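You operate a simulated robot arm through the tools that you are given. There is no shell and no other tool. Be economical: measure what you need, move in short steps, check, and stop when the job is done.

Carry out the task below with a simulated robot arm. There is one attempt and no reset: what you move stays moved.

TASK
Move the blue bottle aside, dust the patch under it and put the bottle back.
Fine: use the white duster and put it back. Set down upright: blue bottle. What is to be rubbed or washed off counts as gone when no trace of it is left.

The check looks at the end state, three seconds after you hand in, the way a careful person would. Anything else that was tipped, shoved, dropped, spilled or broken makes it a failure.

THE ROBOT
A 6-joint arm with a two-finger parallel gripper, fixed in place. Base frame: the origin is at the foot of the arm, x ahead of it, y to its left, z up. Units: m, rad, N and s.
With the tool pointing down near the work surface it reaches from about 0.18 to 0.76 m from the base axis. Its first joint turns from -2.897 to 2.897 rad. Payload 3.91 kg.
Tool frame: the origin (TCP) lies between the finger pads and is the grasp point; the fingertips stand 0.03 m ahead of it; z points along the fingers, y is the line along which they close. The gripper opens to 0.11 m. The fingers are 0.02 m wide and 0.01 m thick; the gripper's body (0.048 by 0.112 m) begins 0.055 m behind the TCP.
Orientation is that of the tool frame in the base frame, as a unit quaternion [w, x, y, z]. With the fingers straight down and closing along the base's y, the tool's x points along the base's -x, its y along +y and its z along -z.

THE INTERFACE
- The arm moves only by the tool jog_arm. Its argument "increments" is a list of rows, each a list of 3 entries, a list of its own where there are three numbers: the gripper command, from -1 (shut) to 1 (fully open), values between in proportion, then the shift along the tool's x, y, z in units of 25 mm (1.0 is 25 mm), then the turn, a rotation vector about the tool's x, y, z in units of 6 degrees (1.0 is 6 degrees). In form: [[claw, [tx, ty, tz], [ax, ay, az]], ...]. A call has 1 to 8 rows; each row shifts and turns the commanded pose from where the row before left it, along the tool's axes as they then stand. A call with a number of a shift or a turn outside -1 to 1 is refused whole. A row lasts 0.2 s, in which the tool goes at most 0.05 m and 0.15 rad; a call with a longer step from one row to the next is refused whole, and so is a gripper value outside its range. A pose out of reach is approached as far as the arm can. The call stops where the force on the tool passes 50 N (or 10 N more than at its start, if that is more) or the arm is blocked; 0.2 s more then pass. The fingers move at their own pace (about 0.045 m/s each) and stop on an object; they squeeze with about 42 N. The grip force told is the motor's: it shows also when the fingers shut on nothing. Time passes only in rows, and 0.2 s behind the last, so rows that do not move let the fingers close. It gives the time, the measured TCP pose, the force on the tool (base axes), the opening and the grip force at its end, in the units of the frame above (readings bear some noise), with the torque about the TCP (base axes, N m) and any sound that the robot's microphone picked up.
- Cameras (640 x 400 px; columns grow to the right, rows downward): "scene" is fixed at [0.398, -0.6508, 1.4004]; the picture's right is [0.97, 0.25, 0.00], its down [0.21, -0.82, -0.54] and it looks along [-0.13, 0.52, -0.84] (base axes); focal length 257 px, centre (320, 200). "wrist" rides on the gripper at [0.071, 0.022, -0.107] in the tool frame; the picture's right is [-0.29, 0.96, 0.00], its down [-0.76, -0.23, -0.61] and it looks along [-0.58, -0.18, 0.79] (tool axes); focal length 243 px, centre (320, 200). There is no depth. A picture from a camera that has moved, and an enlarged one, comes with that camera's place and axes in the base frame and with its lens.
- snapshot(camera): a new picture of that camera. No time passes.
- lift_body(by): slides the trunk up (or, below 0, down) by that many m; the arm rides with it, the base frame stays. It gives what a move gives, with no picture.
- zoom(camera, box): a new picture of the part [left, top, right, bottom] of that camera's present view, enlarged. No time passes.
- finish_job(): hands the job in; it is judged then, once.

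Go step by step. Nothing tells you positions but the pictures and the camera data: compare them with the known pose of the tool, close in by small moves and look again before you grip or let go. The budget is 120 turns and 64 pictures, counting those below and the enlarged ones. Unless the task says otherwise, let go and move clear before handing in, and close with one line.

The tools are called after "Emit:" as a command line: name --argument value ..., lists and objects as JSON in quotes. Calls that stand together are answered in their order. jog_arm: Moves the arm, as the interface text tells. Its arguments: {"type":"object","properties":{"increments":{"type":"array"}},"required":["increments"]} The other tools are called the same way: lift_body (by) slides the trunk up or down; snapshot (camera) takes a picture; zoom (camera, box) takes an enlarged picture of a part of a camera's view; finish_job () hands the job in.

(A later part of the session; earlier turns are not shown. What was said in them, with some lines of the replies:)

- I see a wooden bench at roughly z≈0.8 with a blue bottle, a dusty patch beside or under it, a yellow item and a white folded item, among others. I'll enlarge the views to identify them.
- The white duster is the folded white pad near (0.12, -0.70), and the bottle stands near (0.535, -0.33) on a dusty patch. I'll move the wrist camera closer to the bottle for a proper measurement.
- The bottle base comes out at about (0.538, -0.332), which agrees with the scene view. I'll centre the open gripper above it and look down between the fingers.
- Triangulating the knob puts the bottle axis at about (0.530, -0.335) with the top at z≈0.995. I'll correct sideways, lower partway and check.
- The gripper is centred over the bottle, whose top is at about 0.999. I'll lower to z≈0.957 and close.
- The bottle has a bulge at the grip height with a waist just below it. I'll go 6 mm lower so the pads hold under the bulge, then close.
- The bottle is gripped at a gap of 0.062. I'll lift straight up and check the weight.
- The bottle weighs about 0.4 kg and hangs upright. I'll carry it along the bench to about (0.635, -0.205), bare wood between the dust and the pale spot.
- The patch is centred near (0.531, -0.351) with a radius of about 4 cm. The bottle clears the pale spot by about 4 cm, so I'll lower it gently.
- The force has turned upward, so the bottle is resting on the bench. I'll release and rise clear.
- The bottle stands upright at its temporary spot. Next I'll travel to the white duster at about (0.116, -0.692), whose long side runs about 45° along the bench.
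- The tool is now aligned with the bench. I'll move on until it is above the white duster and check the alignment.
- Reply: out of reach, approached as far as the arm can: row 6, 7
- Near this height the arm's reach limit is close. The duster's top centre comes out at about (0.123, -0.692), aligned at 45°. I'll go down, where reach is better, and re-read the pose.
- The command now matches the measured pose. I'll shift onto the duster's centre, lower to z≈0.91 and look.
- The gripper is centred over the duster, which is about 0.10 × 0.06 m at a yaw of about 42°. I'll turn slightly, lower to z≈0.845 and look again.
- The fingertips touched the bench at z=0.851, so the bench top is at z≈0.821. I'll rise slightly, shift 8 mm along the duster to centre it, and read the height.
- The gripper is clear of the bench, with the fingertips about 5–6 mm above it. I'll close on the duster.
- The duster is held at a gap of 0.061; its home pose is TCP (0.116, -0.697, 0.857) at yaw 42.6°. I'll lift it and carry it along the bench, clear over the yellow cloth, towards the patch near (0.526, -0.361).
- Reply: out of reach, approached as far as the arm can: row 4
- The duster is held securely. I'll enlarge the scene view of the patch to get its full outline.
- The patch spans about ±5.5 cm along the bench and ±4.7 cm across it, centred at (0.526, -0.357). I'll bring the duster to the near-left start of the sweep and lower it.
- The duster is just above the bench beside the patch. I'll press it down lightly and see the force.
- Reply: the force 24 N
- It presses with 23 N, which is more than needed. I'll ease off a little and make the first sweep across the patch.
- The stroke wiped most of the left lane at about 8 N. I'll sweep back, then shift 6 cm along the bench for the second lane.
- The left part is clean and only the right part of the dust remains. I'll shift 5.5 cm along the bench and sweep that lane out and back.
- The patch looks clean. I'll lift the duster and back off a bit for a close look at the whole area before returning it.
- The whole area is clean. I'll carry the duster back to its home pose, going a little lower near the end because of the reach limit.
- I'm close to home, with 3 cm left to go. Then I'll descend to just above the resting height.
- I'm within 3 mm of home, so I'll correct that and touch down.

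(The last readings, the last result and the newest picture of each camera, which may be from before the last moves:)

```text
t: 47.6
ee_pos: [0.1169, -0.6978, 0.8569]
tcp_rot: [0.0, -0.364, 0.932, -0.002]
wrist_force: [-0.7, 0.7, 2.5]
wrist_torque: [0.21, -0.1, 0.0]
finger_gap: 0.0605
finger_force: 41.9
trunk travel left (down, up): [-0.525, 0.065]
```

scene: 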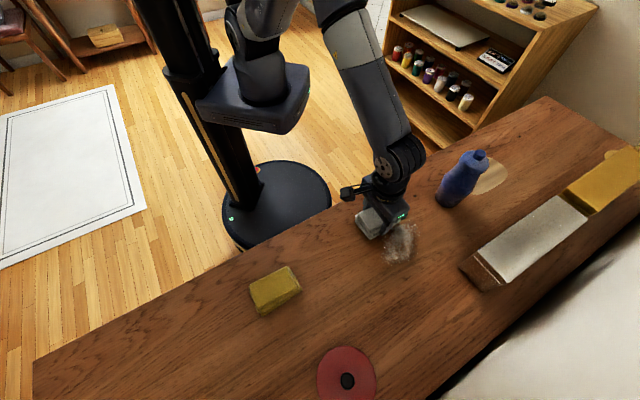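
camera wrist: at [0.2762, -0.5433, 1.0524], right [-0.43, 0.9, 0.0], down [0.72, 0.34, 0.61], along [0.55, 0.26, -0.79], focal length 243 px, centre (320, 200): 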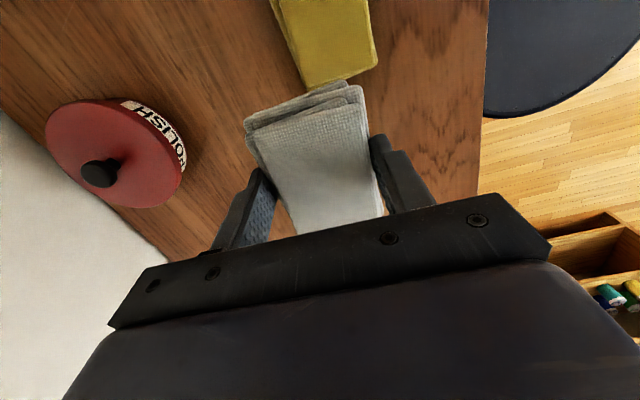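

The duster rests on the bench. I'll open the gripper and rise straight up.

Emit:
jog_arm --increments '[[0.2, [0, 0, 0], [0, 0, 0]], [1, [0, 0, 0], [0, 0, 0]], [1, [0, 0, 0], [0, 0, 0]], [1, [0, 0, 0], [0, 0, 0]], [1, [0, 0, -0.7], [0, 0, 0]], [1, [0, 0, -1], [0, 0, 0]], [1, [0, 0, -0.9], [0, 0, 0]]]'

Emit:
snapshot --camera "wrist"

```text
t: 49.2
ee_pos: [0.116, -0.6964, 0.9219]
tcp_rot: [-0.001, -0.363, 0.932, 0.0]
wrist_force: [-0.4, -0.7, 0.2]
wrist_torque: [-0.03, 0.0, 0.01]
finger_gap: 0.11
finger_force: 0.2
trunk travel left (down, up): [-0.525, 0.065]
```

```text
28 pictures are left
camera wrist: at [0.0499, -0.7284, 1.0296], right [-0.43, 0.9, 0.0], down [0.71, 0.35, 0.61], along [0.55, 0.26, -0.79], focal length 243 px, centre (320, 200)
```

wrist: 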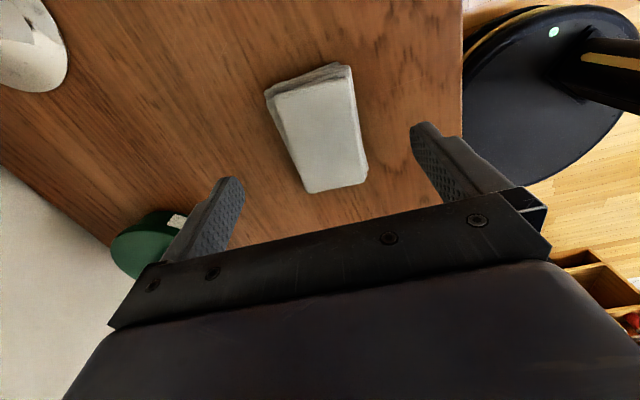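

The duster is back in place. I'll return to the bottle: move back along the bench while rising, then turn to the original gripper orientation.

Emit:
jog_arm --increments '[[1, [-1, 0, 0], [0, 0, 0]], [1, [-1, 0, 0], [0, 0, 0]], [1, [-1, 0, -0.93], [0, 0, 0]], [1, [-1, 0, -0.93], [0, 0, 0]], [1, [-1, 0, -0.93], [0, 0, 0]], [1, [-1, 0, -0.93], [0, 0, 0]], [1, [-1, 0, -0.93], [0, 0, 0]], [1, [-1, 0, -0.93], [0, 0, 0]]]'

Emit:
jog_arm --increments '[[1, [0, 0, 0], [0, 0, 0.89]], [1, [0, 0, 0], [0, 0, 0.89]], [1, [0, 0, 0], [0, 0, 0.89]], [1, [0, 0, 0], [0, 0, 0.89]], [1, [0, 0, 0], [0, 0, 0.89]], [1, [0, 0, 0], [0, 0, 0.89]], [1, [0, 0, 0], [0, 0, 0.89]], [1, [0, 0, 0], [0, 0, 0.87]]]'

```text
t: 51.0
ee_pos: [0.2633, -0.5605, 1.0614]
tcp_rot: [0.0, -0.363, 0.932, -0.001]
wrist_force: [0.4, 0.4, 0.8]
wrist_torque: [0.0, 0.0, 0.01]
finger_gap: 0.1102
finger_force: 0.0
trunk travel left (down, up): [-0.525, 0.065]
```

```text
t: 52.8
ee_pos: [0.2648, -0.5623, 1.06]
tcp_rot: [0.0, 0.0, 1.0, -0.001]
wrist_force: [1.1, -0.9, -0.1]
wrist_torque: [-0.01, -0.03, 0.03]
finger_gap: 0.1101
finger_force: 0.1
trunk travel left (down, up): [-0.525, 0.065]
```

The orientation is restored. I'll travel diagonally to above the bottle at (0.634, -0.2045).

Emit:
jog_arm --increments '[[1, [-0.985, 0.953, 0], [0, 0, 0]], [1, [-0.985, 0.953, 0], [0, 0, 0]], [1, [-0.985, 0.953, 0], [0, 0, 0]], [1, [-0.985, 0.953, 0], [0, 0, 0]], [1, [-0.985, 0.953, 0], [0, 0, 0]], [1, [-0.985, 0.953, 0], [0, 0, 0]], [1, [-0.985, 0.953, 0], [0, 0, 0]], [1, [-0.985, 0.953, 0], [0, 0, 0]]]'

Emit:
snapshot --camera "wrist"

Emit:
jog_arm --increments '[[1, [-0.985, 0.953, 0], [0, 0, 0]], [1, [-0.985, 0.953, 0], [0, 0, 0]], [1, [-0.985, 0.953, 0], [0, 0, 0]], [1, [-0.985, 0.953, 0], [0, 0, 0]], [1, [-0.985, 0.953, 0], [0, 0, 0]], [1, [-0.985, 0.953, 0], [0, 0, 0]], [1, [-0.985, 0.953, 0], [0, 0, 0]]]'

Emit:
snapshot --camera "wrist"

```text
t: 54.6
ee_pos: [0.4598, -0.3751, 1.0618]
tcp_rot: [0.0, 0.0, 1.0, 0.0]
wrist_force: [-0.1, 0.6, -0.6]
wrist_torque: [0.0, -0.03, 0.01]
finger_gap: 0.1102
finger_force: 0.1
trunk travel left (down, up): [-0.525, 0.065]
```

```text
27 pictures are left
camera wrist: at [0.3906, -0.3532, 1.1697], right [0.29, 0.96, 0.0], down [0.76, -0.23, 0.61], along [0.58, -0.18, -0.79], focal length 243 px, centre (320, 200)
```

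wrist: 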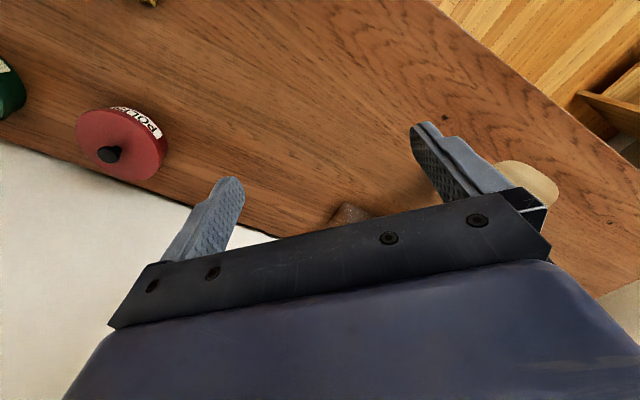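

```text
t: 56.2
ee_pos: [0.6353, -0.206, 1.0619]
tcp_rot: [0.0, 0.0, 1.0, 0.0]
wrist_force: [-0.2, -0.3, 0.1]
wrist_torque: [-0.03, 0.0, 0.0]
finger_gap: 0.1101
finger_force: 0.2
trunk travel left (down, up): [-0.525, 0.065]
```

```text
26 pictures are left
camera wrist: at [0.5643, -0.1847, 1.1689], right [0.29, 0.96, 0.0], down [0.76, -0.23, 0.61], along [0.58, -0.18, -0.79], focal length 243 px, centre (320, 200)
```

wrist: 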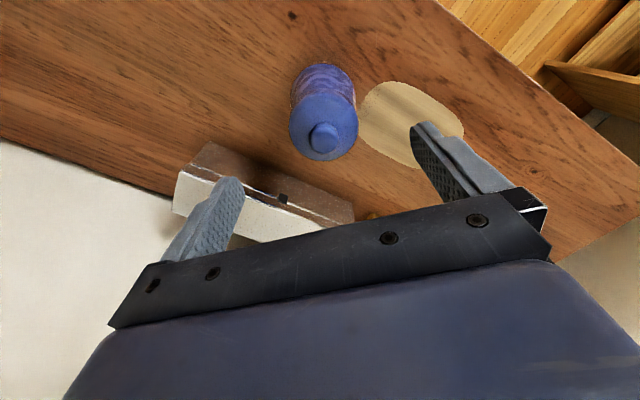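

The gripper is over the bottle, and the dusted spot looks clean from here too. I'll descend to the same grip height (0.950) and close.

Emit:
jog_arm --increments '[[1, [0.04, 0.05, 0.8], [0, 0, 0]], [1, [0, 0, 0.9], [0, 0, 0]], [1, [0, 0, 0.9], [0, 0, 0]], [1, [0, 0, 0.9], [0, 0, 0]], [1, [0, 0, 0.9], [0, 0, 0]], [1, [0, 0, 0], [0, 0, 0]]]'

Emit:
jog_arm --increments '[[0.2, [0, 0, 0], [0, 0, 0]], [-1, [0, 0, 0], [0, 0, 0]], [-1, [0, 0, 0], [0, 0, 0]], [-1, [0, 0, 0], [0, 0, 0]], [-1, [0, 0, 0], [0, 0, 0]], [-1, [0, 0, 0], [0, 0, 0]]]'

Emit:
snapshot --camera "wrist"

```text
t: 57.6
ee_pos: [0.6322, -0.2053, 0.9505]
tcp_rot: [0.0, 0.0, 1.0, 0.0]
wrist_force: [0.6, 0.5, -0.2]
wrist_torque: [0.02, -0.03, 0.0]
finger_gap: 0.11
finger_force: 0.0
trunk travel left (down, up): [-0.525, 0.065]
```

```text
t: 59.0
ee_pos: [0.6334, -0.203, 0.95]
tcp_rot: [0.0, 0.0, 1.0, 0.001]
wrist_force: [-0.1, 0.7, -0.4]
wrist_torque: [0.04, -0.03, 0.06]
finger_gap: 0.0613
finger_force: 42.2
trunk travel left (down, up): [-0.525, 0.065]
```

```text
25 pictures are left
camera wrist: at [0.5629, -0.183, 1.0577], right [0.29, 0.96, 0.0], down [0.76, -0.23, 0.61], along [0.58, -0.18, -0.79], focal length 243 px, centre (320, 200)
```

wrist: 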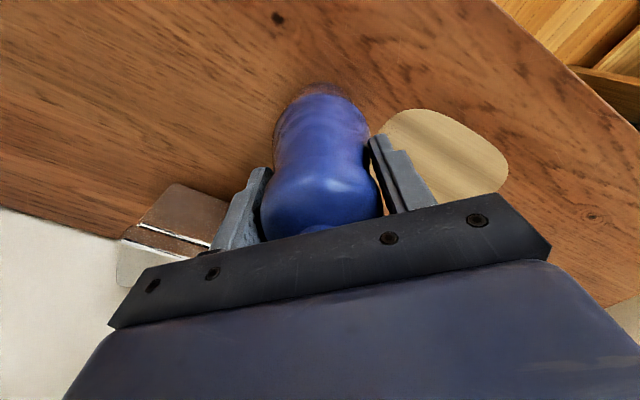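

The bottle is gripped again. I'll lift it and carry it back to above its original place.

Emit:
jog_arm --increments '[[-1, [0, 0, -0.4], [0, 0, 0]], [-1, [0, 0, -0.8], [0, 0, 0]], [-1, [0, 0, -0.4], [0, 0, 0]], [-1, [0.3, -0.38, 0], [0, 0, 0]], [-1, [0.7, -0.9, 0], [0, 0, 0]], [-1, [0.7, -0.9, 0], [0, 0, 0]], [-1, [0.7, -0.9, 0], [0, 0, 0]], [-1, [0.7, -0.9, 0], [0, 0, 0]]]'

Emit:
jog_arm --increments '[[-1, [0.7, -0.9, 0], [0, 0, 0]], [-1, [0.32, -0.4, 0], [0, 0, 0]], [-1, [0, 0, 0.5], [0, 0, 0]], [-1, [0, 0, 0.5], [0, 0, 0]], [-1, [0, 0, 0.3], [0, 0, 0]], [-1, [0, 0, 0.15], [0, 0, 0]], [-1, [0, 0, 0], [0, 0, 0]]]'

```text
t: 60.8
ee_pos: [0.5548, -0.304, 0.9922]
tcp_rot: [0.0, 0.0, 1.0, 0.0]
wrist_force: [-1.7, 0.1, -3.8]
wrist_torque: [-0.04, 0.01, 0.02]
finger_gap: 0.0614
finger_force: 41.6
trunk travel left (down, up): [-0.525, 0.065]
```

```text
t: 62.4
ee_pos: [0.5292, -0.3358, 0.9531]
tcp_rot: [0.001, 0.0, 1.0, 0.0]
wrist_force: [-0.6, 0.0, -3.0]
wrist_torque: [0.02, 0.01, 0.0]
finger_gap: 0.0615
finger_force: 42.5
trunk travel left (down, up): [-0.525, 0.065]
```

It is over the original spot (0.530, -0.336) with 2–3 mm to go. I'll touch down gently.

Emit:
jog_arm --increments '[[-1, [-0.02, 0, 0.07], [0, 0, 0]], [-1, [0, 0, 0.05], [0, 0, 0]], [-1, [0, 0, 0.03], [0, 0, 0]], [-1, [0, 0, 0], [0, 0, 0]]]'

```text
t: 63.4
ee_pos: [0.5308, -0.3347, 0.9516]
tcp_rot: [0.0, 0.0, 1.0, 0.0]
wrist_force: [-0.1, -0.1, -2.3]
wrist_torque: [-0.02, 0.01, -0.03]
finger_gap: 0.0616
finger_force: 41.9
trunk travel left (down, up): [-0.525, 0.065]
```

Emit:
jog_arm --increments '[[-1, [0, 0, 0.05], [0, 0, 0]], [-1, [0, 0, 0.03], [0, 0, 0]], [-1, [0, 0, 0], [0, 0, 0]]]'

```text
t: 64.2
ee_pos: [0.5295, -0.3353, 0.9512]
tcp_rot: [0.002, 0.0, 1.0, -0.002]
wrist_force: [-1.4, 3.0, 20.7]
wrist_torque: [0.09, 0.5, -0.11]
finger_gap: 0.0613
finger_force: 42.1
trunk travel left (down, up): [-0.525, 0.065]
```

The bottle is on the bench, pressing a bit hard. I'll ease up 1.5 mm, release and rise clear.

Emit:
jog_arm --increments '[[-1, [0, 0, -0.06], [0, 0, 0]], [0.2, [0, 0, 0], [0, 0, 0]], [1, [0, 0, 0], [0, 0, 0]], [1, [0, 0, 0], [0, 0, 0]], [1, [0, 0, -0.7], [0, 0, 0]], [1, [0, 0, -1], [0, 0, 0]], [1, [0, 0, -1], [0, 0, 0]], [1, [0, 0, -1], [0, 0, 0]]]'

Emit:
jog_arm --increments '[[1, [0.5, 0, -0.5], [0, 0, 0]], [1, [1, 0, 0], [0, 0, 0]], [1, [1, 0.3, 0], [0, 0, 0]], [1, [1, 0.3, 0], [0, 0, 0]], [1, [1, 0.3, 0], [0, 0, 0]], [1, [1, 0.3, 0], [0, 0, 0]], [1, [1, 0.3, 0], [0, 0, 0]]]'

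Emit:
snapshot --camera "scene"

Emit:
zoom --camera "scene" --box '[340, 140, 500, 290]'

Emit:
snapshot --camera "wrist"

```text
t: 66.0
ee_pos: [0.53, -0.3349, 1.0415]
tcp_rot: [-0.001, 0.0, 1.0, 0.0]
wrist_force: [0.3, -0.7, -0.3]
wrist_torque: [0.02, -0.04, -0.02]
finger_gap: 0.1099
finger_force: 0.1
trunk travel left (down, up): [-0.525, 0.065]
```

```text
t: 67.6
ee_pos: [0.3661, -0.2986, 1.0562]
tcp_rot: [0.0, -0.001, 1.0, 0.0]
wrist_force: [0.1, 0.6, 0.2]
wrist_torque: [0.01, -0.01, 0.0]
finger_gap: 0.1103
finger_force: 0.0
trunk travel left (down, up): [-0.525, 0.065]
```

```text
24 pictures are left
```

scene: 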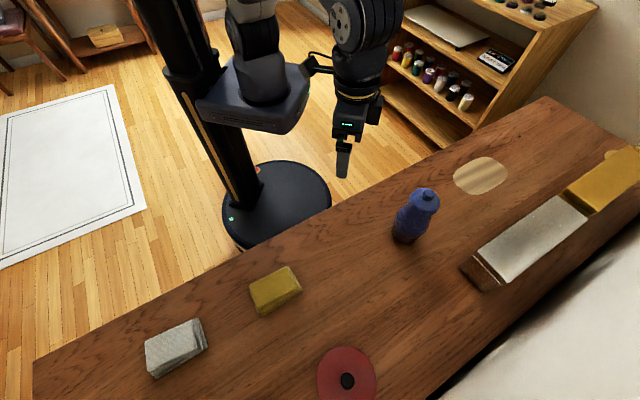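

```text
2.67 times, centred on (420, 215) of scene
camera zoom: at [0.398, -0.6508, 1.4004], right [0.97, 0.25, 0.0], down [0.21, -0.82, -0.54], along [-0.13, 0.52, -0.84], focal length 686 px, centre (53, 160)
```

zoom: 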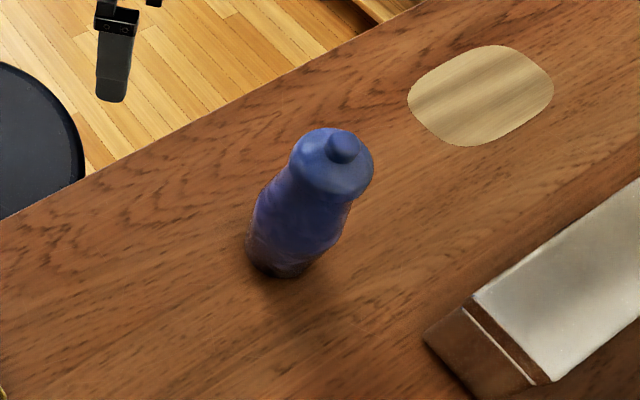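

```text
22 pictures are left
camera wrist: at [0.2962, -0.2767, 1.1629], right [0.29, 0.96, 0.0], down [0.76, -0.23, 0.61], along [0.58, -0.18, -0.79], focal length 243 px, centre (320, 200)
```

wrist: 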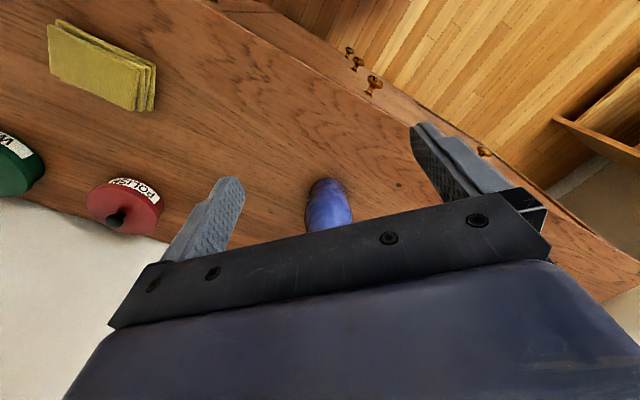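

The bottle stands upright at its original spot on clean wood, the duster is back in its place, nothing else was disturbed, and the arm is clear. I'll hand in.

Emit:
finish_job

```text
The job is handed in.
```

The patch under the blue bottle is dusted with no trace left that I could see; the bottle stands upright back on its spot, and the white duster is back in its place.
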